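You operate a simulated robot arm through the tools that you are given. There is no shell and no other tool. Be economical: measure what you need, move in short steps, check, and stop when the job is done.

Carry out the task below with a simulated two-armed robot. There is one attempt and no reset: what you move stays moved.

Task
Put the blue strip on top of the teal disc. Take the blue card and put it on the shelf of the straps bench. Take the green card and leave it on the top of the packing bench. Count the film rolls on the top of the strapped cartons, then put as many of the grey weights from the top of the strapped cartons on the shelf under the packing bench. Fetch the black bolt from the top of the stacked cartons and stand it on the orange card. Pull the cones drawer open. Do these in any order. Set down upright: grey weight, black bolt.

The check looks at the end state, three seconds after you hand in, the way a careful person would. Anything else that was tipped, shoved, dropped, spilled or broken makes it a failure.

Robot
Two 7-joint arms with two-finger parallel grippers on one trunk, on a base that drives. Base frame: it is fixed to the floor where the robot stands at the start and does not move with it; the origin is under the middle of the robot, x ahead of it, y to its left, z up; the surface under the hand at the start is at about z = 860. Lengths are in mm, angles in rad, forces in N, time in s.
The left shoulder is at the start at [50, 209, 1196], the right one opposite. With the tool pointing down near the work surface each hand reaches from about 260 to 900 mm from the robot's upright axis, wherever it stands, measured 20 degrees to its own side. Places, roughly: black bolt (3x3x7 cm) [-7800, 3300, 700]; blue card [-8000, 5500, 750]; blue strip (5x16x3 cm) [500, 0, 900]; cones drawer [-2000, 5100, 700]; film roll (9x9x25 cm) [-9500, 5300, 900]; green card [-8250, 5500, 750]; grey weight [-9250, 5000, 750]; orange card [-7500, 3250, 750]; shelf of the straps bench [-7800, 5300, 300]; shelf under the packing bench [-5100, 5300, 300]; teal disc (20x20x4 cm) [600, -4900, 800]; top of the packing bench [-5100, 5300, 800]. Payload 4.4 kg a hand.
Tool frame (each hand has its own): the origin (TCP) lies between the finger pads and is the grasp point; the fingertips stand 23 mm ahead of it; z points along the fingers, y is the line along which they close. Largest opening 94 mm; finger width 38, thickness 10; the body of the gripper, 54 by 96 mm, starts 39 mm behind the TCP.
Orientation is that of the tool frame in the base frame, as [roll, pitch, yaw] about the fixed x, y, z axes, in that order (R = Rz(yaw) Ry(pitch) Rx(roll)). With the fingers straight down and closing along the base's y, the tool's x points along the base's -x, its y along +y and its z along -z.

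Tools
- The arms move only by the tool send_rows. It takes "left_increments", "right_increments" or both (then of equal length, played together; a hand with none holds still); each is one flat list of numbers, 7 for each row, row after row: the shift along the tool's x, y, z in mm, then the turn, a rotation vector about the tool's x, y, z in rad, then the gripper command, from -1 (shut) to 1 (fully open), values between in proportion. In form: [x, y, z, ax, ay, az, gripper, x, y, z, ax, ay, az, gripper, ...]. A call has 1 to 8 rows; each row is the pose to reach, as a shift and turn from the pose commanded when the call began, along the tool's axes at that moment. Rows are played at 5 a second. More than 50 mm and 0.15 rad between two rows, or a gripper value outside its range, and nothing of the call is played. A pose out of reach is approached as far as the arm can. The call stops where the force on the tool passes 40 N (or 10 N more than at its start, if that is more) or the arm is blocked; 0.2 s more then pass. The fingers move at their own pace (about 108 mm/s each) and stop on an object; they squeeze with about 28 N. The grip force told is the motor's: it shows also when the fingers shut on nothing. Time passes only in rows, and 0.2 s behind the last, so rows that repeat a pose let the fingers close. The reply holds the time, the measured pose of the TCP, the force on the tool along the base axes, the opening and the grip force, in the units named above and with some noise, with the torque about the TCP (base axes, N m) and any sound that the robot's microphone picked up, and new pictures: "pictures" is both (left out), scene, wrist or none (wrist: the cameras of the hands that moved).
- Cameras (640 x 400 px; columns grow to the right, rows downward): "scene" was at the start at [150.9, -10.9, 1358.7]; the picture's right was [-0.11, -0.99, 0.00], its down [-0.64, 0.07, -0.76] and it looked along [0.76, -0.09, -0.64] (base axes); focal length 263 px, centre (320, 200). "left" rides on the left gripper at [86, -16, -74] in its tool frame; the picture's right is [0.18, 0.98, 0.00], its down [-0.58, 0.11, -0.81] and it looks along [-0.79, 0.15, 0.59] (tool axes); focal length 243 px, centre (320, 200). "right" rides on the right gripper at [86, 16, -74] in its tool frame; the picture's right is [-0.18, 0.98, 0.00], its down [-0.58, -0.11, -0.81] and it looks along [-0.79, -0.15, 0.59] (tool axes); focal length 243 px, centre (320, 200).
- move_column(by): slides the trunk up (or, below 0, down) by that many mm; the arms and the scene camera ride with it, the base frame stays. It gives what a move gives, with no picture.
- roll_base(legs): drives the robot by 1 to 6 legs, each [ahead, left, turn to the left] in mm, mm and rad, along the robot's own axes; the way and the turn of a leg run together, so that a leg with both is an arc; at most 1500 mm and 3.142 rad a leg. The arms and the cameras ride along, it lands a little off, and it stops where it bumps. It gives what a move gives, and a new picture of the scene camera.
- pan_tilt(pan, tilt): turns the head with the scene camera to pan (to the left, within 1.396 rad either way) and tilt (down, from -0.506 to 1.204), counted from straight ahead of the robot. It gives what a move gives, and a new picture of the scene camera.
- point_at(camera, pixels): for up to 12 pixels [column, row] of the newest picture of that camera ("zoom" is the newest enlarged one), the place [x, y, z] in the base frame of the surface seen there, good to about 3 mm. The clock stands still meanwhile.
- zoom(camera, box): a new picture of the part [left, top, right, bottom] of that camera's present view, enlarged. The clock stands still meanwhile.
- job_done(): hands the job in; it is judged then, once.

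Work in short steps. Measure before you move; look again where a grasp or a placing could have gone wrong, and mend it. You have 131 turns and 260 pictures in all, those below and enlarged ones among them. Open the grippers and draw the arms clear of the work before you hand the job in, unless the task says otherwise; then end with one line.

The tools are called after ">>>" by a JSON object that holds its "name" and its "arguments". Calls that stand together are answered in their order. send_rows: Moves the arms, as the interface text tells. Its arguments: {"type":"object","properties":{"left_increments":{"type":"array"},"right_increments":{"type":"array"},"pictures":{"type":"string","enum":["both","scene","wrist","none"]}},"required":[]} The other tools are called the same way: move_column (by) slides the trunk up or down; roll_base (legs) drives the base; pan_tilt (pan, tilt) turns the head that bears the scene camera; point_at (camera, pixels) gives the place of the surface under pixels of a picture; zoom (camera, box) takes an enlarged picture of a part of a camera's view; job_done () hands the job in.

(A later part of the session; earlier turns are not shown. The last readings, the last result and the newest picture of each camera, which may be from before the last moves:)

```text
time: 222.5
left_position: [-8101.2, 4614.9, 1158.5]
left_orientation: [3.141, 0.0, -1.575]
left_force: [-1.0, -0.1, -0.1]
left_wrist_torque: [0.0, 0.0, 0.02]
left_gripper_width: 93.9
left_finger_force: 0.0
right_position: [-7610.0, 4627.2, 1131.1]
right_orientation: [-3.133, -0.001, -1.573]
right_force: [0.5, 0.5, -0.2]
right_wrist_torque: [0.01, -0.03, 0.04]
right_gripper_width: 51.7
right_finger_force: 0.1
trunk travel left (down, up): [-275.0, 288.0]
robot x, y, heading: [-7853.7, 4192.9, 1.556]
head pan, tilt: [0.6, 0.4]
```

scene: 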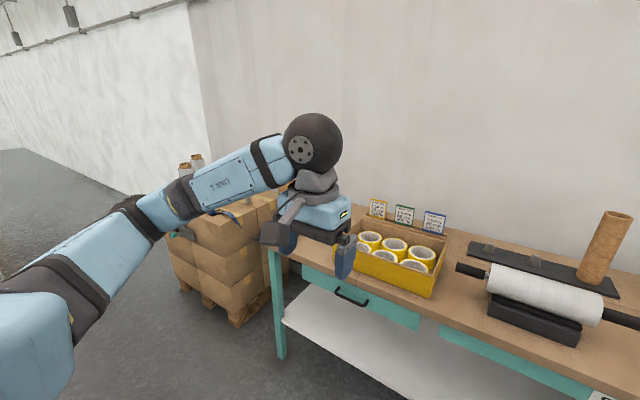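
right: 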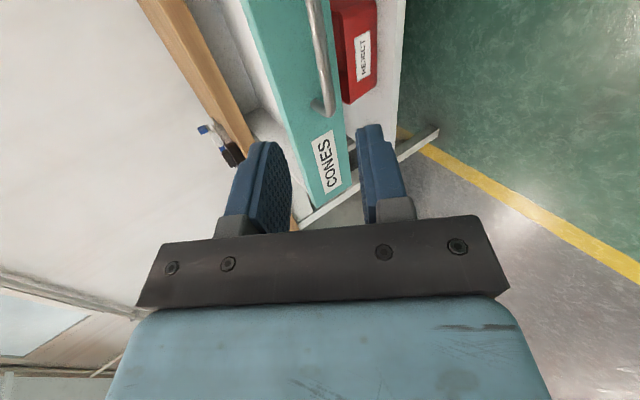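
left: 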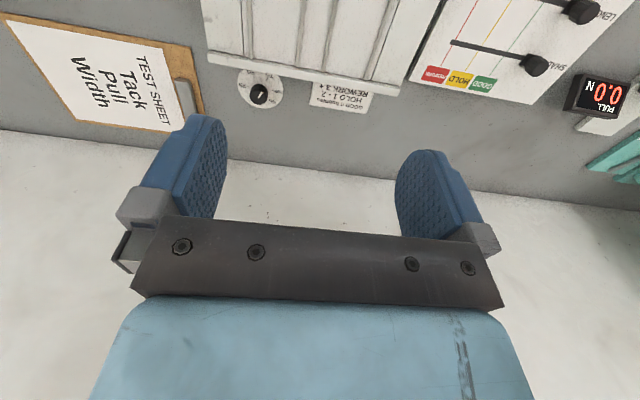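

Bench edge at y=5036. Drive to robot (-8130, 4640).

>>> {"name": "roll_base", "arguments": {"legs": [[440, 277, 0.01]]}}

>>> {"name": "send_rows", "arguments": {"right_increments": [0, 0, 0, 0, 0, 0.14, 0.1, 0, 0, 0, 0, 0, 0.28, 0.1, 0, 0, 0, 0, 0, 0.42, 0.1, 0, 0, 0, 0, 0, 0.56, 0.1, 0, 0, 0, 0, 0, 0.7, 0.1, 0, 0, 0, 0, 0, 0.84, 0.1, 0, 0, 0, 0, 0, 0.98, 0.1, 0, 0, 0, 0, 0, 1.12, 0.1], "left_increments": [0, 0, 0, 0, 0, -0.14, 0.1, 0, 0, 0, 0, 0, -0.28, 0.1, 0, 0, 0, 0, 0, -0.42, 0.1, 0, 0, 0, 0, 0, -0.56, 0.1, 0, 0, 0, 0, 0, -0.7, 0.1, 0, 0, 0, 0, 0, -0.84, 0.1, 0, 0, 0, 0, 0, -0.98, 0.1, 0, 0, 0, 0, 0, -1.12, 0.1], "pictures": "none"}}

>>> {"name": "send_rows", "arguments": {"right_increments": [0, 0, 0, 0, 0, 0.14, 0.1, 0, 0, 0, 0, 0, 0.28, 0.1, 0, 0, 0, 0, 0, 0.42, 0.1, 0, 0, 0, 0, 0, 0.45, 0.1], "left_increments": [0, 0, 0, 0, 0, -0.14, 0.1, 0, 0, 0, 0, 0, -0.28, 0.1, 0, 0, 0, 0, 0, -0.42, 0.1, 0, 0, 0, 0, 0, -0.45, 0.1], "pictures": "none"}}

>>> {"name": "pan_tilt", "arguments": {"pan": 0, "tilt": 0.6}}

```text
time: 225.5
left_position: [-8388.1, 5047.4, 1159.0]
left_orientation: [3.142, 0.0, -1.558]
left_force: [0.4, -0.1, 0.5]
left_wrist_torque: [-0.04, -0.01, 0.01]
left_gripper_width: 93.9
left_finger_force: 0.1
right_position: [-7896.5, 5070.2, 1132.2]
right_orientation: [-3.132, -0.001, -1.555]
right_force: [0.9, -0.2, -0.9]
right_wrist_torque: [0.01, -0.04, -0.01]
right_gripper_width: 51.7
right_finger_force: 0.0
trunk travel left (down, up): [-275.0, 288.0]
robot x, y, heading: [-8129.3, 4635.7, 1.587]
head pan, tilt: [0.6, 0.4]
```

scene: 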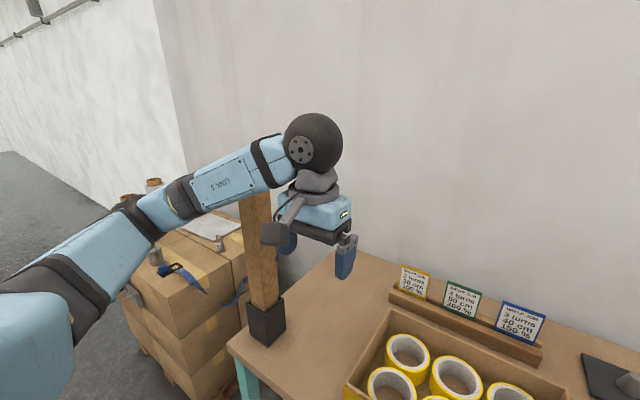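

```text
time: 227.3
left_position: [-8388.7, 5047.9, 1158.7]
left_orientation: [3.141, -0.002, -0.433]
left_force: [-1.0, -0.1, -0.4]
left_wrist_torque: [-0.02, 0.02, -0.02]
left_gripper_width: 51.6
left_finger_force: 0.1
right_position: [-7896.4, 5070.5, 1132.9]
right_orientation: [-3.138, 0.007, -2.678]
right_force: [0.6, 0.3, -1.0]
right_wrist_torque: [0.02, -0.03, 0.0]
right_gripper_width: 51.8
right_finger_force: 0.1
trunk travel left (down, up): [-275.0, 288.0]
robot x, y, heading: [-8133.4, 4637.1, 1.584]
head pan, tilt: [0.6, 0.4]
```

```text
time: 228.3
left_position: [-8388.0, 5047.6, 1158.3]
left_orientation: [-3.14, 0.0, 0.016]
left_force: [0.5, 0.0, -0.8]
left_wrist_torque: [0.0, 0.02, 0.01]
left_gripper_width: 51.6
left_finger_force: 0.1
right_position: [-7898.0, 5069.8, 1132.6]
right_orientation: [-3.141, 0.009, -3.126]
right_force: [0.5, 0.6, 0.9]
right_wrist_torque: [-0.01, -0.01, 0.0]
right_gripper_width: 51.9
right_finger_force: 0.0
trunk travel left (down, up): [-275.0, 288.0]
robot x, y, heading: [-8131.3, 4633.7, 1.583]
head pan, tilt: [0.6, 0.4]
```

```text
time: 229.3
left_position: [-8388.1, 5047.4, 1159.3]
left_orientation: [3.14, -0.001, 0.014]
left_force: [0.1, 0.3, -0.5]
left_wrist_torque: [-0.01, 0.0, 0.0]
left_gripper_width: 51.8
left_finger_force: 0.0
right_position: [-7898.1, 5070.0, 1132.3]
right_orientation: [-3.141, 0.009, -3.123]
right_force: [0.4, 1.1, -0.1]
right_wrist_torque: [-0.01, 0.01, 0.03]
right_gripper_width: 51.7
right_finger_force: 0.0
trunk travel left (down, up): [-275.0, 288.0]
robot x, y, heading: [-8131.7, 4633.3, 1.585]
head pan, tilt: [0.0, 0.6]
```

scene: 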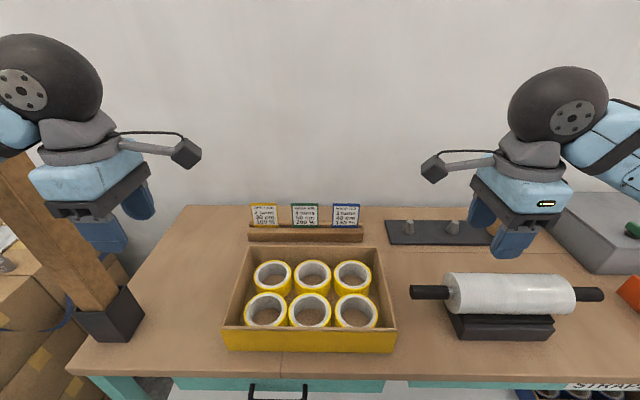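

Re-measure the blue and green cards from here.

>>> {"name": "zoom", "arguments": {"camera": "scene", "box": [240, 190, 380, 260]}}

>>> {"name": "point_at", "arguments": {"camera": "zoom", "pixels": [[425, 70], [535, 72], [480, 70], [430, 150], [530, 150], [480, 110], [245, 72], [345, 72], [295, 110], [300, 160], [490, 162], [300, 190]]}}

>>> {"name": "send_rows", "arguments": {"right_increments": [18, 43, 0, 0, 0, 0, 0.1, 36, 86, 0, 0, 0, 0, 0.1, 54, 129, 0, 0, 0, 0, 0.1, 72, 172, 0, 0, 0, 0, 0.1, 90, 215, 0, 0, 0, 0, 0.1, 108, 258, 0, 0, 0, 0, 0.1, 126, 301, 0, 0, 0, 0, 0.1, 145, 344, 0, 0, 0, 0, 0.1], "pictures": "wrist"}}

```text
4.57 times, centred on (310, 225) of scene
```

zoom: 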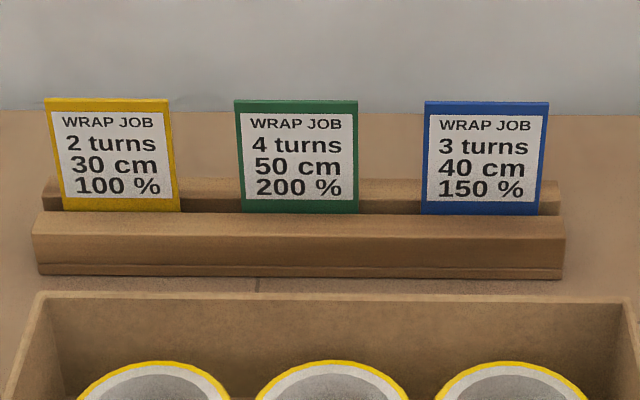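

```text
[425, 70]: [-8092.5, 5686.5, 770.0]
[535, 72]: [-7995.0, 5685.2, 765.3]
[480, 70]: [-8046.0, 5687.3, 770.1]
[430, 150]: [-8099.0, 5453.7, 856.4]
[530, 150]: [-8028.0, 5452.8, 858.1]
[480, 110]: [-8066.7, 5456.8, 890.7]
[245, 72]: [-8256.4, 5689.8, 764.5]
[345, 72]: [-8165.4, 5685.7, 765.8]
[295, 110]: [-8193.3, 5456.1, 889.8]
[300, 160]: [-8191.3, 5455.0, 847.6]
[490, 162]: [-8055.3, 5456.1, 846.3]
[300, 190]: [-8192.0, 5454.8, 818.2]
```

```text
time: 231.1
left_position: [-8389.5, 5048.8, 1157.4]
left_orientation: [3.141, -0.001, 0.014]
left_force: [0.2, 0.0, -0.1]
left_wrist_torque: [-0.04, -0.06, -0.01]
left_gripper_width: 51.7
left_finger_force: 0.0
right_position: [-8051.4, 5412.2, 1129.0]
right_orientation: [3.141, 0.01, -3.123]
right_force: [0.3, -0.8, 0.1]
right_wrist_torque: [-0.01, 0.03, -0.01]
right_gripper_width: 51.8
right_finger_force: 0.0
trunk travel left (down, up): [-275.0, 288.0]
robot x, y, heading: [-8133.3, 4633.1, 1.581]
head pan, tilt: [0.0, 0.6]
```

right: 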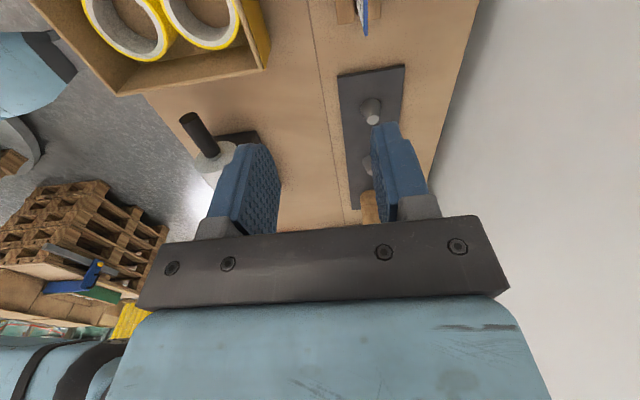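

Blue card centre (-8062, 5457), top ≈893. Move over it and descend to z≈868, stepwise.

>>> {"name": "send_rows", "arguments": {"right_increments": [9, 44, 0, 0, 0, 0, 0.1, 9, 44, 45, 0, 0, 0, 0.1, 9, 44, 90, 0, 0, 0, 0.1, 9, 44, 135, 0, 0, 0, 0.1, 9, 44, 180, 0, 0, 0, 0.1, 9, 44, 200, 0, 0, 0, 0.1]}}

```text
time: 232.5
left_position: [-8388.8, 5048.4, 1159.1]
left_orientation: [3.141, 0.0, 0.014]
left_force: [0.0, 0.8, -0.6]
left_wrist_torque: [-0.01, -0.01, 0.0]
left_gripper_width: 51.6
left_finger_force: 0.0
right_position: [-8056.4, 5454.0, 930.5]
right_orientation: [3.141, 0.01, -3.125]
right_force: [0.2, -0.3, -0.3]
right_wrist_torque: [0.03, -0.02, 0.0]
right_gripper_width: 51.5
right_finger_force: 0.0
trunk travel left (down, up): [-275.0, 288.0]
robot x, y, heading: [-8132.0, 4632.2, 1.587]
head pan, tilt: [0.0, 0.6]
```

scene: 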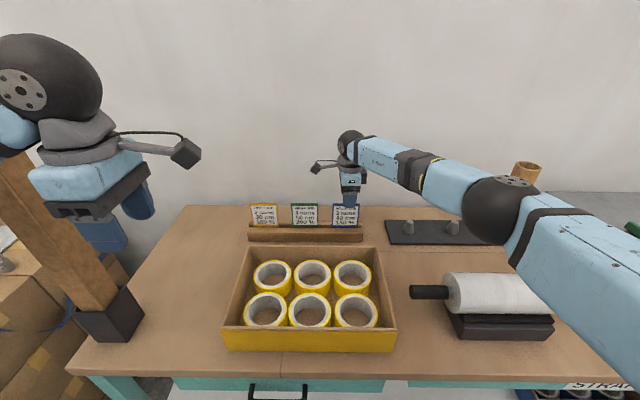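
right: 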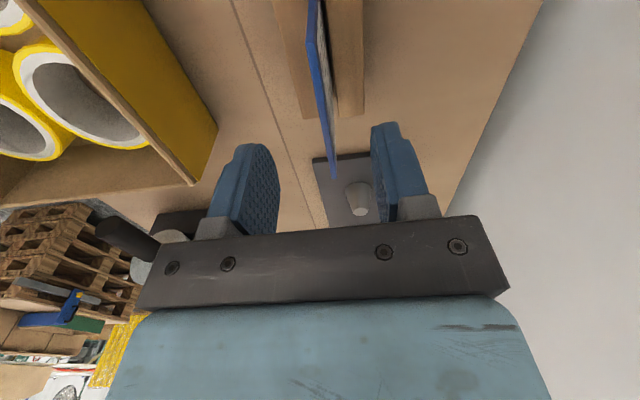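

The card is between the fingers. Descend 62 more and shut.

>>> {"name": "send_rows", "arguments": {"right_increments": [5, 2, 30, 0, 0, 0, 0.1, 5, 2, 62, 0, 0, 0, 0.1, 5, 2, 62, 0, 0, 0, -1, 5, 2, 62, 0, 0, 0, -1, 5, 2, 62, 0, 0, 0, -1], "pictures": "wrist"}}

```text
time: 233.7
left_position: [-8388.5, 5048.3, 1159.7]
left_orientation: [-3.141, 0.002, 0.014]
left_force: [0.1, -0.6, 0.2]
left_wrist_torque: [-0.01, 0.02, -0.01]
left_gripper_width: 51.7
left_finger_force: 0.1
right_position: [-8061.9, 5455.6, 868.7]
right_orientation: [3.142, 0.01, -3.124]
right_force: [0.1, 3.9, 1.0]
right_wrist_torque: [0.29, 0.01, -0.12]
right_gripper_width: 3.4
right_finger_force: 28.3
trunk travel left (down, up): [-275.0, 288.0]
robot x, y, heading: [-8132.2, 4631.6, 1.583]
head pan, tilt: [0.0, 0.6]
```

right: 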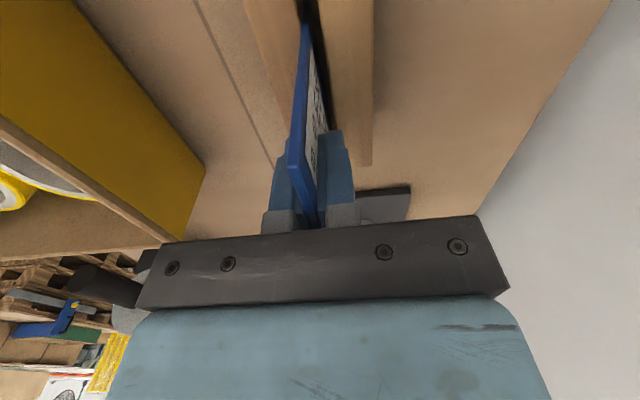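

Card held (3.4 mm). Lift 200 and retract 380 toward the robot.

>>> {"name": "send_rows", "arguments": {"right_increments": [0, 0, -40, 0, 0, 0, -1, 0, 0, -85, 0, 0, 0, -1, 0, 0, -130, 0, 0, 0, -1, 0, 0, -175, 0, 0, 0, -1, 0, 0, -215, 0, 0, 0, -1, -20, -40, -230, 0, 0, 0, -1, -40, -80, -235, 0, 0, 0, -1, -60, -120, -235, 0, 0, 0, -1], "pictures": "wrist"}}

>>> {"name": "send_rows", "arguments": {"right_increments": [-20, -42, 0, 0, 0, 0, -1, -40, -84, 0, 0, 0, 0, -1, -60, -126, 0, 0, 0, 0, -1, -80, -168, 0, 0, 0, 0, -1, -100, -210, 0, 0, 0, 0, -1, -120, -250, 0, 0, 0, 0, -1], "pictures": "scene"}}

```text
time: 235.5
left_position: [-8385.7, 5046.7, 1159.5]
left_orientation: [-3.14, 0.001, 0.013]
left_force: [0.4, -0.5, 1.2]
left_wrist_torque: [0.03, -0.05, 0.0]
left_gripper_width: 51.8
left_finger_force: 0.1
right_position: [-7997.6, 5337.8, 1103.8]
right_orientation: [3.14, 0.006, -3.124]
right_force: [0.0, -0.5, -0.6]
right_wrist_torque: [0.01, -0.01, 0.01]
right_gripper_width: 3.2
right_finger_force: 27.5
trunk travel left (down, up): [-275.0, 288.0]
robot x, y, heading: [-8130.1, 4635.0, 1.583]
head pan, tilt: [0.0, 0.6]
```

right: 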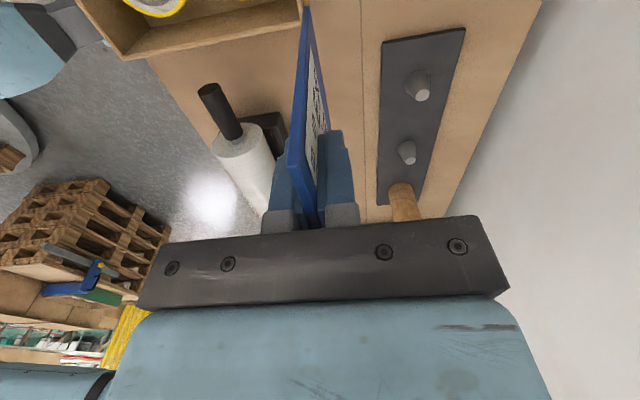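

```text
time: 236.9
left_position: [-8387.9, 5047.2, 1159.5]
left_orientation: [-3.14, 0.0, 0.015]
left_force: [1.1, -0.4, 0.4]
left_wrist_torque: [0.02, -0.06, -0.02]
left_gripper_width: 51.6
left_finger_force: 0.0
right_position: [-7876.1, 5088.4, 1105.2]
right_orientation: [3.139, 0.01, -3.123]
right_force: [-0.4, 0.7, -0.2]
right_wrist_torque: [-0.01, 0.01, 0.0]
right_gripper_width: 3.3
right_finger_force: 28.1
trunk travel left (down, up): [-275.0, 288.0]
robot x, y, heading: [-8132.6, 4638.1, 1.586]
head pan, tilt: [0.0, 0.6]
```

scene: 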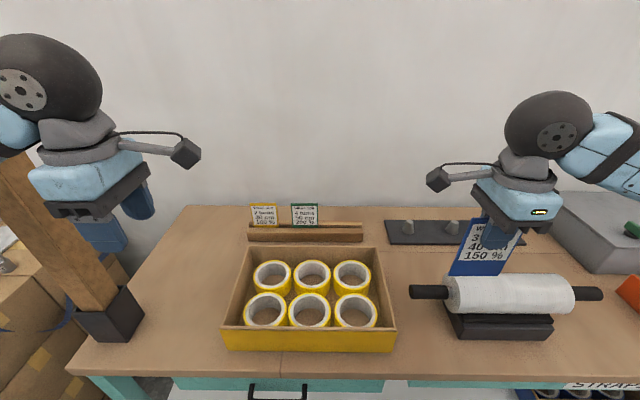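

Check the wooden post near the left hand before moving it.

>>> {"name": "point_at", "arguments": {"camera": "scene", "pixels": [[40, 220], [80, 270], [110, 310], [15, 175], [130, 300]]}}

>>> {"name": "send_rows", "arguments": {"left_increments": [23, -30, 0, 0, 0, 0, 0.1, 46, -60, 0, 0, 0, 0, 0.1, 69, -100, 0, 0, 0, 0, 0.1, 92, -140, 0, 0, 0, 0, 0.1, 115, -180, 0, 0, 0, 0, 0.1, 138, -220, 0, 0, 0, 0, 0.1, 161, -260, 0, 0, 0, 0, 0.1, 184, -300, 0, 0, 0, 0, 0.1], "pictures": "scene"}}

```text
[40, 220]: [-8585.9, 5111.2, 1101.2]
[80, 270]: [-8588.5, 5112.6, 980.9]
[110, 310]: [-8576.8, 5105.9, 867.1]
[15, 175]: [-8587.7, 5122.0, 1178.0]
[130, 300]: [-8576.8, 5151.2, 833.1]
```

```text
time: 238.7
left_position: [-8205.8, 5350.3, 1160.4]
left_orientation: [-3.141, 0.002, 0.012]
left_force: [1.4, 0.2, 0.3]
left_wrist_torque: [-0.05, 0.04, 0.0]
left_gripper_width: 51.7
left_finger_force: 0.0
right_position: [-7876.8, 5091.6, 1104.6]
right_orientation: [-3.14, 0.007, -3.126]
right_force: [0.0, 0.7, 0.0]
right_wrist_torque: [0.01, 0.02, 0.0]
right_gripper_width: 3.3
right_finger_force: 28.4
trunk travel left (down, up): [-275.0, 288.0]
robot x, y, heading: [-8132.7, 4632.2, 1.587]
head pan, tilt: [0.0, 0.6]
```

scene: 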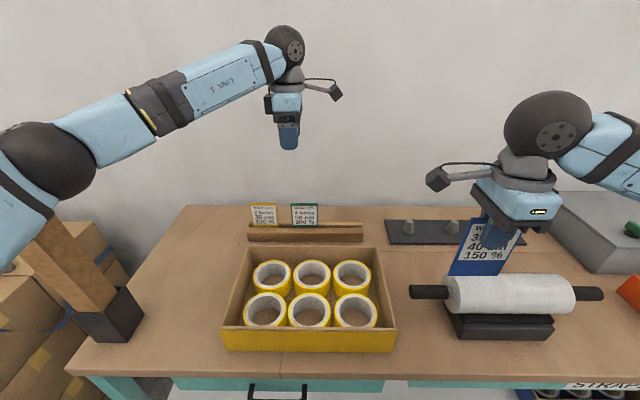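

Check where the left elbow is relative to the post (-8586, 5111).

>>> {"name": "point_at", "arguments": {"camera": "scene", "pixels": [[45, 165], [90, 150], [20, 200], [110, 130], [60, 190], [35, 240], [14, 240]]}}

```text
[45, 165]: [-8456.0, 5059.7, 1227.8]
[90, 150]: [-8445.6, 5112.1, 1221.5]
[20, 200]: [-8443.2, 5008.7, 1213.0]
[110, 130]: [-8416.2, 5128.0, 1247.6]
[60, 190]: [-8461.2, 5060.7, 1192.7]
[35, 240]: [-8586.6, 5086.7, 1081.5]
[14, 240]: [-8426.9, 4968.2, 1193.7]
```

Elbow is near the post; shift the base 120 mm right for room.

>>> {"name": "roll_base", "arguments": {"legs": [[0, -120, -0.014]]}}

>>> {"name": "point_at", "arguments": {"camera": "scene", "pixels": [[45, 165], [60, 190], [35, 230]]}}

```text
time: 240.4
left_position: [-8075.1, 5351.5, 1160.3]
left_orientation: [-3.141, 0.0, -0.002]
left_force: [0.5, -0.3, 0.2]
left_wrist_torque: [0.0, -0.01, 0.0]
left_gripper_width: 51.8
left_finger_force: 0.0
right_position: [-7748.3, 5087.5, 1103.6]
right_orientation: [-3.141, 0.007, -3.139]
right_force: [0.5, -0.7, -0.3]
right_wrist_torque: [0.03, 0.02, 0.01]
right_gripper_width: 3.4
right_finger_force: 28.3
trunk travel left (down, up): [-275.0, 288.0]
robot x, y, heading: [-8009.5, 4639.2, 1.573]
head pan, tilt: [0.0, 0.6]
```

scene: 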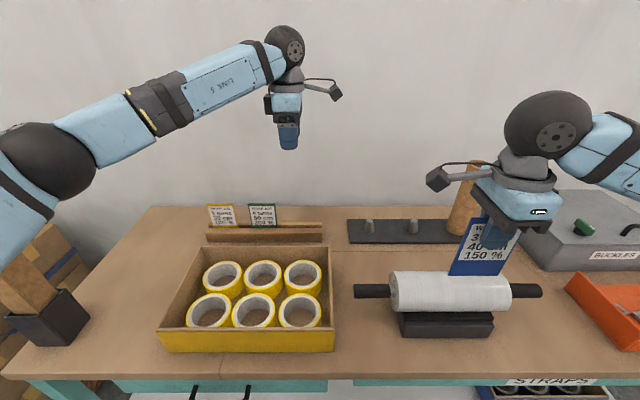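

```text
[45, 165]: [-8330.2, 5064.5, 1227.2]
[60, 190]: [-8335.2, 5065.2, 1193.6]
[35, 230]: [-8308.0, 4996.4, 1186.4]
```

Post clear now. Move left hand over the green card and down to 930.

>>> {"name": "send_rows", "arguments": {"left_increments": [-30, -27, 0, 0, 0, 0, 0.1, -60, -54, 0, 0, 0, 0, 0.1, -90, -80, 20, 0, 0, 0, 0.1, -117, -105, 50, 0, 0, 0, 0.1, -117, -105, 95, 0, 0, 0, 0.1, -117, -105, 140, 0, 0, 0, 0.1, -117, -105, 185, 0, 0, 0, 0.1, -117, -105, 228, 0, 0, 0, 0.1]}}

```text
time: 242.2
left_position: [-8191.1, 5455.7, 930.5]
left_orientation: [-3.141, -0.001, 0.0]
left_force: [-0.4, -0.8, 0.4]
left_wrist_torque: [-0.01, 0.02, 0.0]
left_gripper_width: 51.8
left_finger_force: 0.0
right_position: [-7748.1, 5087.7, 1104.4]
right_orientation: [-3.141, 0.009, -3.141]
right_force: [0.7, -0.1, 0.0]
right_wrist_torque: [-0.02, 0.01, 0.02]
right_gripper_width: 3.3
right_finger_force: 27.7
trunk travel left (down, up): [-275.0, 288.0]
robot x, y, heading: [-8007.8, 4634.7, 1.566]
head pan, tilt: [0.0, 0.6]
```

scene: 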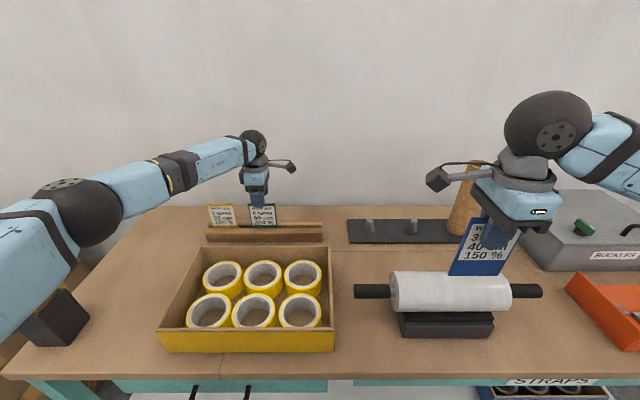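
left: 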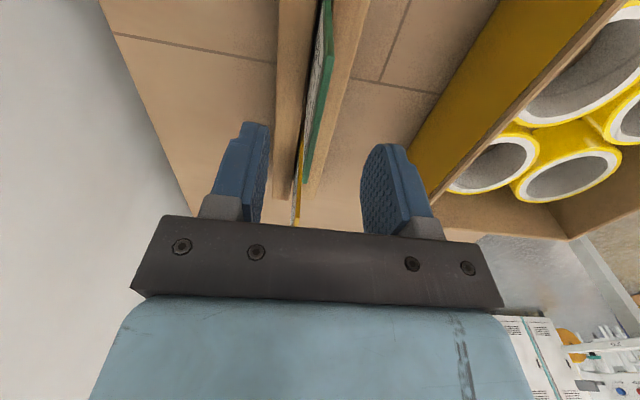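

Green card is centred between the fingers. Check elbow vs post quickly, since the elbow dropped.

>>> {"name": "point_at", "arguments": {"camera": "scene", "pixels": [[75, 240], [45, 235], [90, 210], [60, 290], [50, 270]]}}

```text
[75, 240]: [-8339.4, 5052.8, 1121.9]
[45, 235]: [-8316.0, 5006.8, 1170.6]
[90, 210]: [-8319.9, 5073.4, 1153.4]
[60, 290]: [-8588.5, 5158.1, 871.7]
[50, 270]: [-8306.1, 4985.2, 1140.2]
```

Elbow is ~180 mm from the post. Descend and grip the green card, then lift.

>>> {"name": "send_rows", "arguments": {"left_increments": [0, -2, 30, 0, 0, 0, 0.1, 0, -2, 62, 0, 0, 0, 0.1, 0, -2, 62, 0, 0, 0, -1, 0, -2, 62, 0, 0, 0, -1, 0, -2, 62, 0, 0, 0, -1], "pictures": "none"}}

>>> {"name": "send_rows", "arguments": {"left_increments": [0, 0, -40, 0, 0, 0, -1, 0, 0, -85, 0, 0, 0, -1, 0, 0, -130, 0, 0, 0, -1, 0, 0, -175, 0, 0, 0, -1, 0, 0, -215, 0, 0, 0, -1, 0, 40, -235, 0, 0, 0, -1, 0, 80, -235, 0, 0, 0, -1, 0, 120, -235, 0, 0, 0, -1], "pictures": "none"}}

>>> {"name": "send_rows", "arguments": {"left_increments": [0, 45, 0, 0, 0, 0, -1, 0, 90, 0, 0, 0, 0, -1, 0, 135, 0, 0, 0, 0, -1, 0, 180, 0, 0, 0, 0, -1, 0, 225, 0, 0, 0, 0, -1]}}

```text
time: 243.4
left_position: [-8190.6, 5457.8, 869.7]
left_orientation: [-3.14, 0.0, -0.001]
left_force: [0.1, 0.5, 0.9]
left_wrist_torque: [0.03, -0.03, -0.01]
left_gripper_width: 3.5
left_finger_force: 27.9
right_position: [-7749.8, 5087.7, 1105.2]
right_orientation: [3.14, 0.009, -3.141]
right_force: [0.5, -0.2, 0.3]
right_wrist_torque: [-0.02, -0.02, 0.02]
right_gripper_width: 3.0
right_finger_force: 28.3
trunk travel left (down, up): [-275.0, 288.0]
robot x, y, heading: [-8010.7, 4634.7, 1.569]
head pan, tilt: [0.0, 0.6]
```

```text
time: 245.2
left_position: [-8190.9, 5337.7, 1106.1]
left_orientation: [-3.14, -0.002, -0.001]
left_force: [0.1, 0.7, -0.4]
left_wrist_torque: [-0.02, -0.04, 0.01]
left_gripper_width: 3.4
left_finger_force: 27.8
right_position: [-7750.5, 5086.7, 1105.8]
right_orientation: [3.14, 0.008, -3.14]
right_force: [-0.2, 1.4, -0.6]
right_wrist_torque: [0.0, -0.03, 0.0]
right_gripper_width: 3.2
right_finger_force: 28.2
trunk travel left (down, up): [-275.0, 288.0]
robot x, y, heading: [-8009.8, 4637.2, 1.566]
head pan, tilt: [0.0, 0.6]
```

```text
time: 246.4
left_position: [-8195.3, 5110.6, 1104.0]
left_orientation: [-3.14, 0.001, -0.002]
left_force: [-0.3, 0.1, -0.5]
left_wrist_torque: [0.01, 0.01, -0.01]
left_gripper_width: 3.3
left_finger_force: 27.5
right_position: [-7749.0, 5087.2, 1105.0]
right_orientation: [3.141, 0.009, -3.139]
right_force: [0.6, 0.5, -1.1]
right_wrist_torque: [0.01, 0.03, -0.01]
right_gripper_width: 3.4
right_finger_force: 28.2
trunk travel left (down, up): [-275.0, 288.0]
robot x, y, heading: [-8010.5, 4635.1, 1.571]
head pan, tilt: [0.0, 0.6]
```

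scene: 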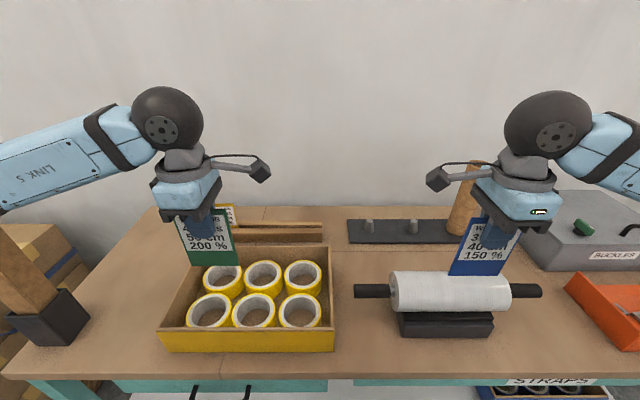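
left: 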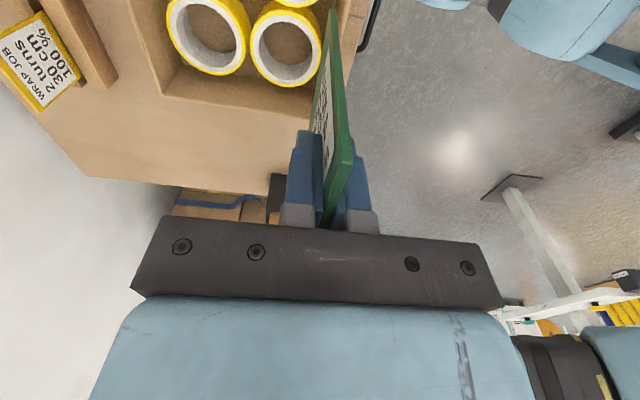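

Both cards held. Back away 300, lower the trunk, and raise the left hand a little to keep clear.

>>> {"name": "roll_base", "arguments": {"legs": [[-330, 0, 0]]}}

>>> {"name": "move_column", "arguments": {"by": -270}}

>>> {"name": "send_rows", "arguments": {"left_increments": [0, 12, -30, 0, 0, 0, -1, 0, 25, -60, 0, 0, 0, -1, 0, 37, -90, 0, 0, 0, -1, 0, 50, -120, 0, 0, 0, -1, 0, 62, -150, 0, 0, 0, -1], "right_increments": [0, 35, 30, 0, 0, 0, -1, 0, 70, 60, 0, 0, 0, -1, 0, 105, 90, 0, 0, 0, -1, 0, 140, 120, 0, 0, 0, -1, 0, 175, 150, 0, 0, 0, -1], "pictures": "none"}}

>>> {"name": "send_rows", "arguments": {"right_increments": [0, 0, 0, -0.13, 0, 0, -1, 0, 0, 0, -0.26, 0, 0, -1, 0, 0, 0, -0.39, 0, 0, -1, 0, 0, 0, -0.52, 0, 0, -1, 0, 0, 0, -0.65, 0, 0, -1, 0, 0, 0, -0.785, 0, 0, -1], "pictures": "scene"}}

```text
time: 248.6
left_position: [-8195.1, 4781.8, 1104.9]
left_orientation: [-3.14, 0.0, 0.0]
left_force: [0.3, 0.8, -0.4]
left_wrist_torque: [-0.02, 0.04, 0.01]
left_gripper_width: 3.1
left_finger_force: 28.3
right_position: [-7749.2, 4757.7, 1105.1]
right_orientation: [-3.141, 0.01, -3.138]
right_force: [-0.1, 1.0, 0.7]
right_wrist_torque: [0.0, 0.0, -0.03]
right_gripper_width: 3.2
right_finger_force: 27.9
trunk travel left (down, up): [-275.0, 288.0]
robot x, y, heading: [-8007.4, 4305.6, 1.569]
head pan, tilt: [0.0, 0.6]
```

scene: 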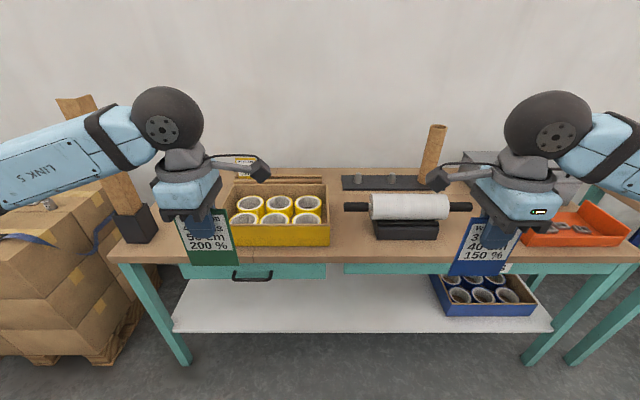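

```text
time: 251.4
left_position: [-8195.2, 4782.9, 835.6]
left_orientation: [-3.141, -0.001, 0.0]
left_force: [0.8, -0.1, -0.6]
left_wrist_torque: [0.04, -0.01, 0.0]
left_gripper_width: 3.3
left_finger_force: 28.4
right_position: [-7750.5, 4758.5, 833.9]
right_orientation: [-3.141, 0.009, -3.137]
right_force: [0.3, 0.3, -0.7]
right_wrist_torque: [-0.02, 0.0, 0.02]
right_gripper_width: 3.2
right_finger_force: 28.2
trunk travel left (down, up): [-5.0, 558.0]
robot x, y, heading: [-8012.4, 4308.3, 1.57]
head pan, tilt: [0.0, 0.6]
```

```text
time: 252.6
left_position: [-8194.0, 4720.0, 983.7]
left_orientation: [-3.141, -0.001, 0.0]
left_force: [0.5, 0.0, -1.1]
left_wrist_torque: [-0.01, 0.04, 0.02]
left_gripper_width: 3.3
left_finger_force: 28.2
right_position: [-7749.5, 4933.8, 684.0]
right_orientation: [3.142, 0.009, -3.139]
right_force: [-0.2, -0.4, 0.3]
right_wrist_torque: [-0.03, -0.01, 0.02]
right_gripper_width: 3.1
right_finger_force: 27.9
trunk travel left (down, up): [-5.0, 558.0]
robot x, y, heading: [-8011.3, 4305.7, 1.57]
head pan, tilt: [0.0, 0.6]
```

```text
time: 254.0
left_position: [-8194.4, 4719.0, 983.5]
left_orientation: [3.141, 0.001, 0.0]
left_force: [0.4, -0.2, -1.1]
left_wrist_torque: [0.0, -0.01, 0.02]
left_gripper_width: 3.1
left_finger_force: 28.1
right_position: [-7751.1, 4934.2, 684.9]
right_orientation: [2.357, 0.008, -3.138]
right_force: [0.2, 0.1, -0.4]
right_wrist_torque: [0.0, 0.0, -0.02]
right_gripper_width: 3.2
right_finger_force: 27.9
trunk travel left (down, up): [-5.0, 558.0]
robot x, y, heading: [-8010.8, 4303.8, 1.57]
head pan, tilt: [0.0, 0.6]
```

scene: 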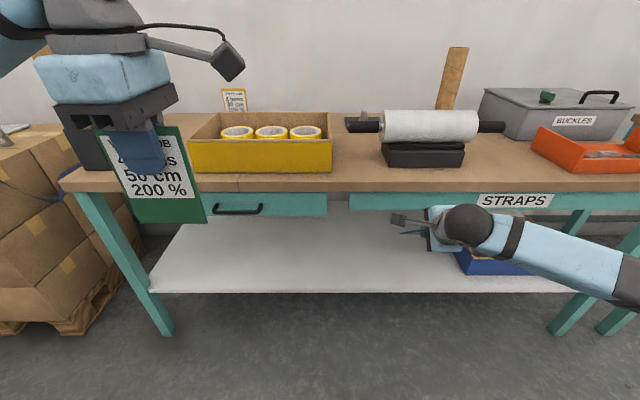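

The 45° pose works with the low trunk. Lower the hand to z≈395 in front of the shelf.

>>> {"name": "send_rows", "arguments": {"right_increments": [0, -29, 29, 0, 0, 0, -1, 0, -58, 58, 0, 0, 0, -1, 0, -87, 87, 0, 0, 0, -1, 0, -116, 116, 0, 0, 0, -1, 0, -145, 145, 0, 0, 0, -1, 0, -174, 174, 0, 0, 0, -1, 0, -205, 205, 0, 0, 0, -1], "pictures": "none"}}

>>> {"name": "send_rows", "arguments": {"right_increments": [0, 0, 0, -0.13, 0, 0, -1, 0, 0, 0, -0.26, 0, 0, -1, 0, 0, 0, -0.39, 0, 0, -1], "pictures": "both"}}

```text
time: 255.6
left_position: [-8193.9, 4718.5, 984.3]
left_orientation: [3.141, 0.001, 0.0]
left_force: [0.2, -0.1, -0.2]
left_wrist_torque: [0.03, 0.01, -0.02]
left_gripper_width: 3.3
left_finger_force: 28.2
right_position: [-7748.3, 4932.4, 522.4]
right_orientation: [2.358, 0.01, -3.139]
right_force: [0.1, -0.4, 0.2]
right_wrist_torque: [-0.05, 0.01, -0.01]
right_gripper_width: 3.3
right_finger_force: 28.2
right hand out of reach, approached as far as the arm can: row 5, 6, 7
trunk travel left (down, up): [-5.0, 558.0]
robot x, y, heading: [-8012.4, 4302.9, 1.57]
head pan, tilt: [0.0, 0.6]
```

```text
time: 256.4
left_position: [-8193.6, 4719.4, 984.4]
left_orientation: [3.141, -0.001, 0.001]
left_force: [0.9, 0.2, 0.8]
left_wrist_torque: [0.03, 0.03, 0.0]
left_gripper_width: 3.3
left_finger_force: 27.8
right_position: [-7748.9, 4932.6, 522.3]
right_orientation: [2.358, 0.009, -3.139]
right_force: [0.3, 0.2, -0.7]
right_wrist_torque: [-0.05, -0.04, -0.05]
right_gripper_width: 3.2
right_finger_force: 27.8
right hand out of reach, approached as far as the arm can: row 1, 2, 3
trunk travel left (down, up): [-5.0, 558.0]
robot x, y, heading: [-8011.4, 4304.6, 1.57]
head pan, tilt: [0.0, 0.6]
```

scene: 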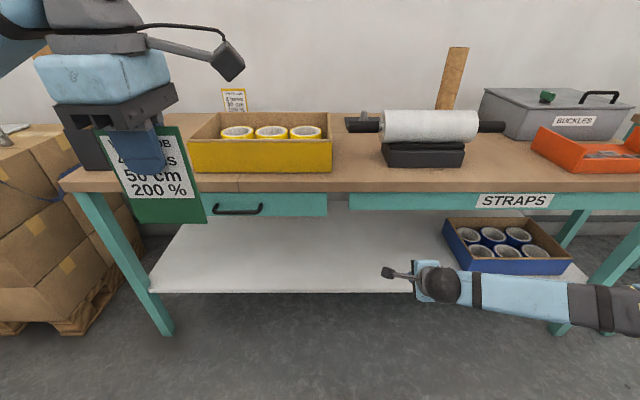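
right: 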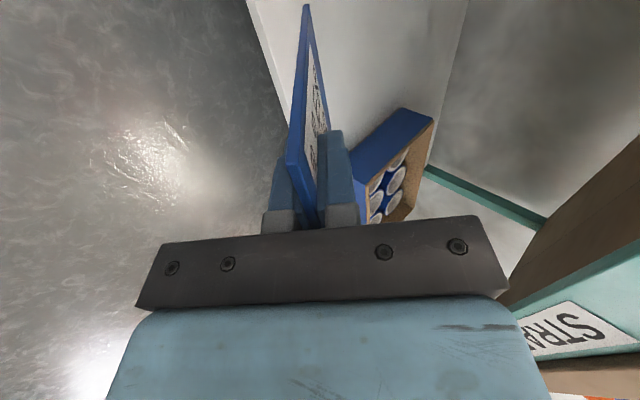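

Joint-limited at this distance. Reaching farther ahead straightens the arm; test moving forward 100 and down 70.

>>> {"name": "send_rows", "arguments": {"right_increments": [15, 5, 30, 0, 0, 0, -1, 30, 10, 60, 0, 0, 0, -1, 45, 15, 90, 0, 0, 0, -1, 60, 21, 120, 0, 0, 0, -1], "pictures": "none"}}

>>> {"name": "send_rows", "arguments": {"right_increments": [0, -14, 35, 0, 0, 0, -1, 0, -28, 70, 0, 0, 0, -1, 0, -42, 105, 0, 0, 0, -1], "pictures": "both"}}

```text
time: 257.4
left_position: [-8194.3, 4718.5, 984.3]
left_orientation: [-3.141, 0.001, 0.001]
left_force: [0.7, -0.8, 0.7]
left_wrist_torque: [-0.02, 0.0, 0.03]
left_gripper_width: 3.3
left_finger_force: 28.1
right_position: [-7806.5, 5031.5, 449.9]
right_orientation: [2.357, 0.008, -3.139]
right_force: [-0.4, -0.5, -0.1]
right_wrist_torque: [-0.04, 0.04, -0.02]
right_gripper_width: 3.5
right_finger_force: 28.3
trunk travel left (down, up): [-5.0, 558.0]
robot x, y, heading: [-8011.2, 4306.2, 1.569]
head pan, tilt: [0.0, 0.6]
```

```text
time: 258.2
left_position: [-8195.1, 4717.6, 985.4]
left_orientation: [-3.139, -0.001, 0.001]
left_force: [-1.0, 0.1, -0.5]
left_wrist_torque: [-0.04, 0.0, 0.01]
left_gripper_width: 3.2
left_finger_force: 28.0
right_position: [-7810.1, 5076.1, 348.0]
right_orientation: [2.351, 0.007, -3.137]
right_force: [-1.7, -8.5, 25.8]
right_wrist_torque: [1.7, -0.11, 0.08]
right_gripper_width: 15.8
right_finger_force: 28.3
trunk travel left (down, up): [-5.0, 558.0]
robot x, y, heading: [-8009.3, 4307.8, 1.571]
head pan, tilt: [0.0, 0.6]
```

scene: 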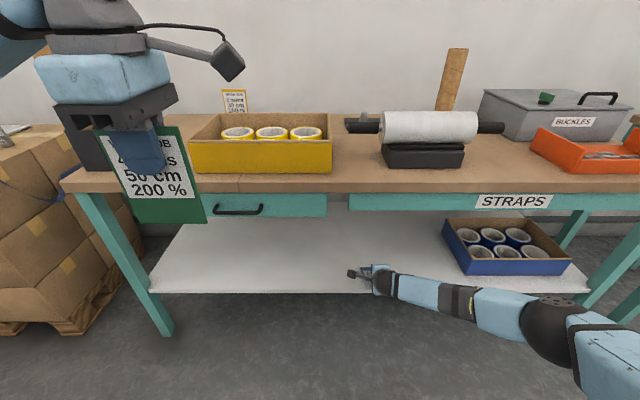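
right: 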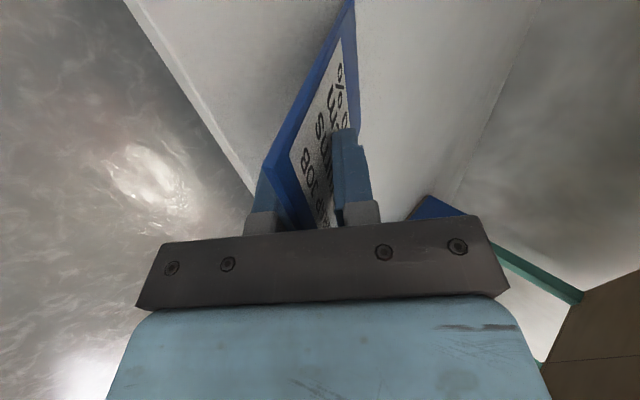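

The card touched the shelf (26 N) and pivoted in the grip. Lift 25 mm, look.

>>> {"name": "send_rows", "arguments": {"right_increments": [0, 9, -9, 0, 0, 0, -1, 0, 18, -18, 0, 0, 0, -1, 0, 24, -24, 0, 0, 0, -1], "pictures": "wrist"}}

```text
time: 259.0
left_position: [-8194.1, 4720.1, 983.9]
left_orientation: [3.14, 0.0, 0.0]
left_force: [0.4, 0.1, -0.9]
left_wrist_torque: [-0.03, 0.01, -0.01]
left_gripper_width: 3.2
left_finger_force: 28.1
right_position: [-7809.2, 5073.6, 377.5]
right_orientation: [2.36, 0.009, -3.139]
right_force: [-0.2, 0.0, -1.1]
right_wrist_torque: [-0.01, -0.02, 0.03]
right_gripper_width: 3.1
right_finger_force: 27.7
trunk travel left (down, up): [-5.0, 558.0]
robot x, y, heading: [-8010.3, 4302.1, 1.574]
head pan, tilt: [0.0, 0.6]
```

right: 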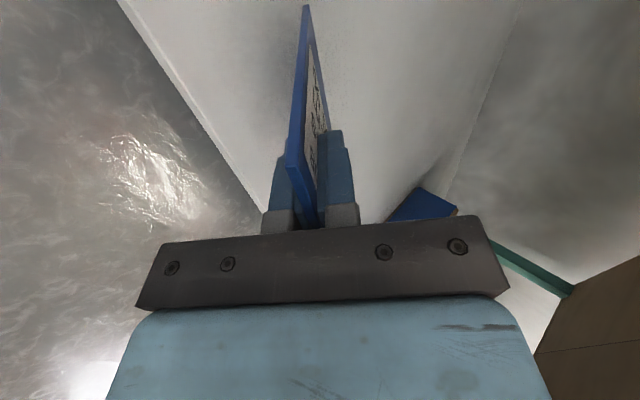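

Card re-seated. Move 70 mm deeper and tilt 0.25 rad flatter.

>>> {"name": "send_rows", "arguments": {"right_increments": [0, 25, 25, 0, 0, 0, -1, 0, 50, 50, 0, 0, 0, -1, 0, 50, 50, -0.12, 0, 0, -1, 0, 50, 50, -0.25, 0, 0, -1, 0, 50, 50, -0.25, 0, 0, -1], "pictures": "both"}}

```text
time: 260.2
left_position: [-8193.4, 4717.7, 984.3]
left_orientation: [-3.141, -0.002, 0.001]
left_force: [0.5, 0.9, -0.2]
left_wrist_torque: [-0.01, 0.03, -0.03]
left_gripper_width: 3.3
left_finger_force: 28.3
right_position: [-7808.1, 5146.3, 379.9]
right_orientation: [2.236, 0.009, -3.137]
right_force: [0.9, -0.2, -0.6]
right_wrist_torque: [-0.02, 0.01, 0.02]
right_gripper_width: 2.9
right_finger_force: 28.3
right hand out of reach, approached as far as the arm can: row 4, 5
trunk travel left (down, up): [-5.0, 558.0]
robot x, y, heading: [-8008.6, 4303.2, 1.573]
head pan, tilt: [0.0, 0.6]
```

scene: 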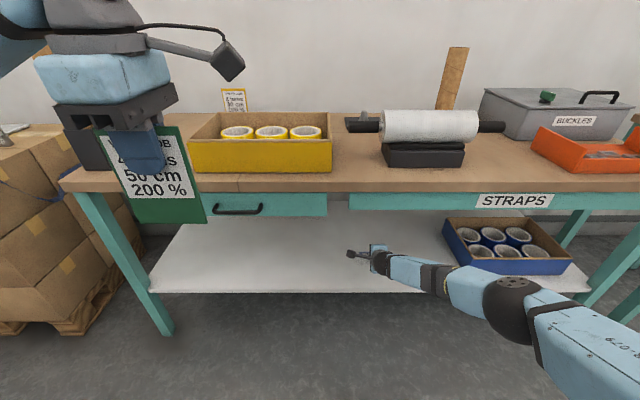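
right: 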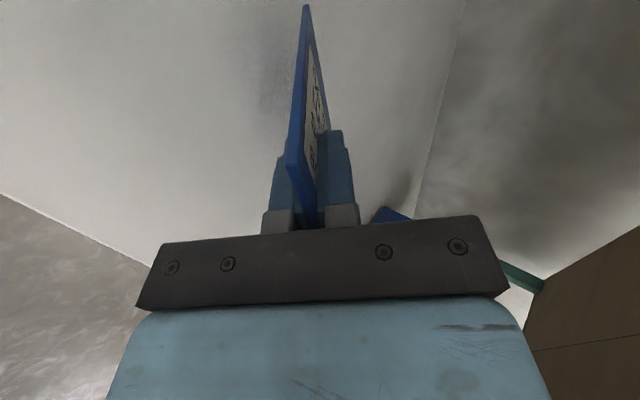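

Tilt is now 52° from vertical, TCP z=380. Lower ~26 to touch, then look.

>>> {"name": "send_rows", "arguments": {"right_increments": [0, -10, 8, 0, 0, 0, -1, 0, -16, 12.5, 0, 0, 0, -1, 0, -20, 16, 0, 0, 0, -1, 0, -23, 18, 0, 0, 0, -1], "pictures": "none"}}

```text
time: 261.2
left_position: [-8195.1, 4716.1, 986.0]
left_orientation: [-3.136, -0.001, 0.0]
left_force: [0.1, 0.9, 0.3]
left_wrist_torque: [0.01, -0.02, -0.01]
left_gripper_width: 3.2
left_finger_force: 28.3
right_position: [-7807.2, 5145.5, 355.1]
right_orientation: [2.233, 0.011, -3.139]
right_force: [-0.5, -10.2, 24.9]
right_wrist_torque: [1.49, 0.15, 0.09]
right_gripper_width: 6.1
right_finger_force: 28.2
trunk travel left (down, up): [-5.0, 558.0]
robot x, y, heading: [-8009.6, 4306.6, 1.572]
head pan, tilt: [0.0, 0.6]
```

Contact. Ease up 4 mm and open the fingers to ~25 mm.

>>> {"name": "send_rows", "arguments": {"right_increments": [0, 3, -2.5, 0, 0, 0, -1, 0, 3, -2.5, 0, 0, 0, -0.7, 0, 3, -2.5, 0, 0, 0, -0.45, 0, 3, -2.5, 0, 0, 0, -0.45], "pictures": "wrist"}}

```text
time: 262.2
left_position: [-8195.1, 4719.5, 982.8]
left_orientation: [3.141, 0.0, -0.001]
left_force: [-0.7, 0.3, -0.4]
left_wrist_torque: [-0.01, 0.0, 0.0]
left_gripper_width: 3.2
left_finger_force: 27.8
right_position: [-7808.6, 5143.6, 353.8]
right_orientation: [2.238, 0.009, -3.139]
right_force: [0.3, -0.5, 0.5]
right_wrist_torque: [-0.02, 0.0, 0.0]
right_gripper_width: 25.8
right_finger_force: 0.1
trunk travel left (down, up): [-5.0, 558.0]
robot x, y, heading: [-8014.5, 4302.3, 1.572]
head pan, tilt: [0.0, 0.6]
```

right: 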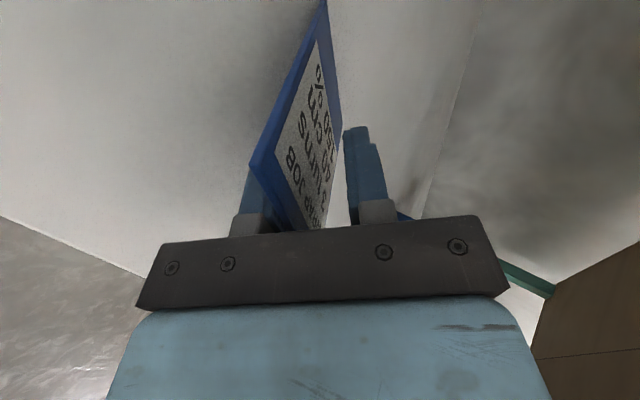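

Card rests on the lower finger. Lower 15 mm more and withdraw horizontally.

>>> {"name": "send_rows", "arguments": {"right_increments": [0, -12, 9, 0, 0, 0, -0.45, 0, -24, -7, 0, 0, 0, -0.45, 0, -36, -22, 0, 0, 0, -0.45, 0, -49, -38, 0, 0, 0, -0.45, 0, -61, -54, 0, 0, 0, -0.45, 0, -73, -70, 0, 0, 0, -0.45, 0, -86, -85, 0, 0, 0, -0.45], "pictures": "both"}}

```text
time: 263.1
left_position: [-8194.8, 4715.2, 987.0]
left_orientation: [-3.138, -0.003, 0.0]
left_force: [0.4, 0.3, -0.7]
left_wrist_torque: [0.01, -0.04, -0.03]
left_gripper_width: 3.2
left_finger_force: 28.2
right_position: [-7808.3, 5128.2, 330.4]
right_orientation: [2.221, 0.009, -3.139]
right_force: [1.3, -19.3, 24.8]
right_wrist_torque: [-0.44, 0.41, 0.31]
right_gripper_width: 21.7
right_finger_force: 0.0
right hand out of reach, approached as far as the arm can: row 1, 2, 3, 4
trunk travel left (down, up): [-5.0, 558.0]
robot x, y, heading: [-8011.4, 4302.1, 1.572]
head pan, tilt: [0.0, 0.6]
stopped in row 4 (right hand): the force on the tool passed its limit at 46 N (the readings are from after the stop); the commanded pose is now the measured one
```

scene: 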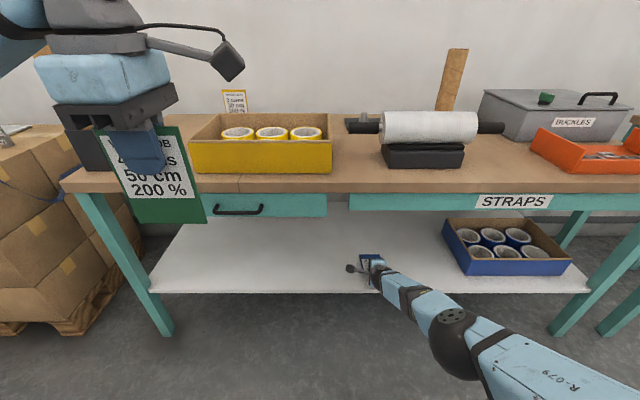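
right: 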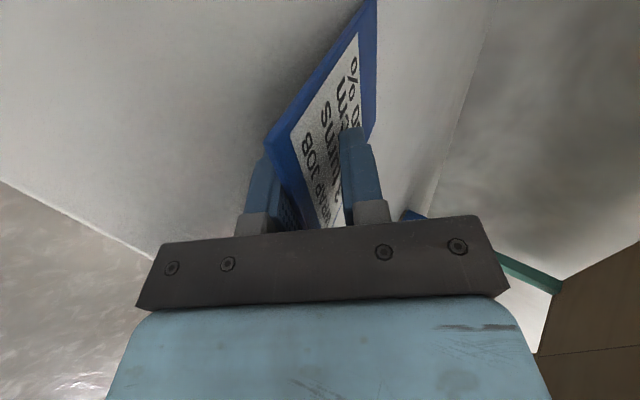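

The hand touched the shelf. Raise 8 mm, then withdraw by driving the base straight back 90 mm.

>>> {"name": "send_rows", "arguments": {"right_increments": [0, 6.3, -5, 0, 0, 0, -0.3, 0, 6.3, -5, 0, 0, 0, -0.3], "pictures": "none"}}

>>> {"name": "roll_base", "arguments": {"legs": [[-90, 0, 0]]}}

>>> {"name": "zoom", "arguments": {"camera": "right", "box": [0, 0, 640, 400]}}

```text
time: 263.7
left_position: [-8194.3, 4719.4, 982.7]
left_orientation: [-3.141, 0.001, 0.001]
left_force: [0.3, -1.4, 0.4]
left_wrist_torque: [0.0, -0.03, 0.0]
left_gripper_width: 3.3
left_finger_force: 27.9
right_position: [-7815.4, 5133.7, 336.2]
right_orientation: [2.22, 0.005, -3.135]
right_force: [-0.1, -1.0, -1.3]
right_wrist_torque: [0.01, 0.01, 0.02]
right_gripper_width: 33.1
right_finger_force: 0.0
right hand out of reach, approached as far as the arm can: row 1, 2
trunk travel left (down, up): [-5.0, 558.0]
robot x, y, heading: [-8010.2, 4307.9, 1.568]
head pan, tilt: [0.0, 0.6]
```

```text
time: 264.8
left_position: [-8195.0, 4627.6, 984.2]
left_orientation: [-3.139, 0.002, 0.002]
left_force: [-0.2, -0.3, 0.0]
left_wrist_torque: [0.01, 0.0, 0.0]
left_gripper_width: 3.2
left_finger_force: 28.0
right_position: [-7814.5, 5044.3, 336.8]
right_orientation: [2.22, 0.004, -3.136]
right_force: [0.0, -0.9, 0.2]
right_wrist_torque: [0.0, 0.01, 0.01]
right_gripper_width: 33.0
right_finger_force: 0.1
trunk travel left (down, up): [-5.0, 558.0]
robot x, y, heading: [-8012.7, 4214.4, 1.576]
head pan, tilt: [0.0, 0.6]
```

scene: 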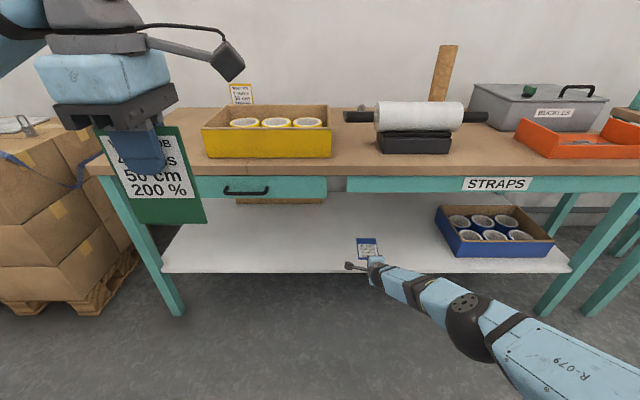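

```text
1.00 times, centred on (320, 200) of right (not enlarged: the box is as wide or as high as the picture)
```

zoom: 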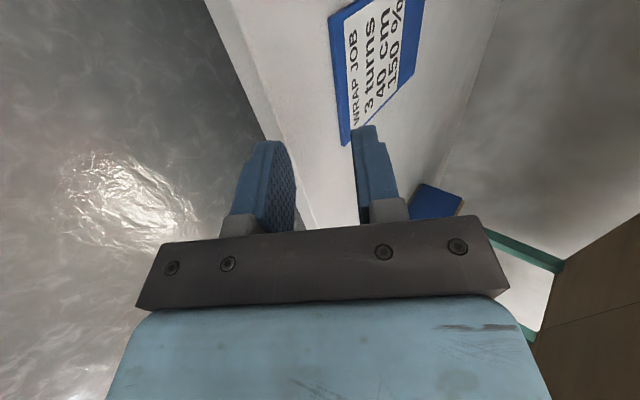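

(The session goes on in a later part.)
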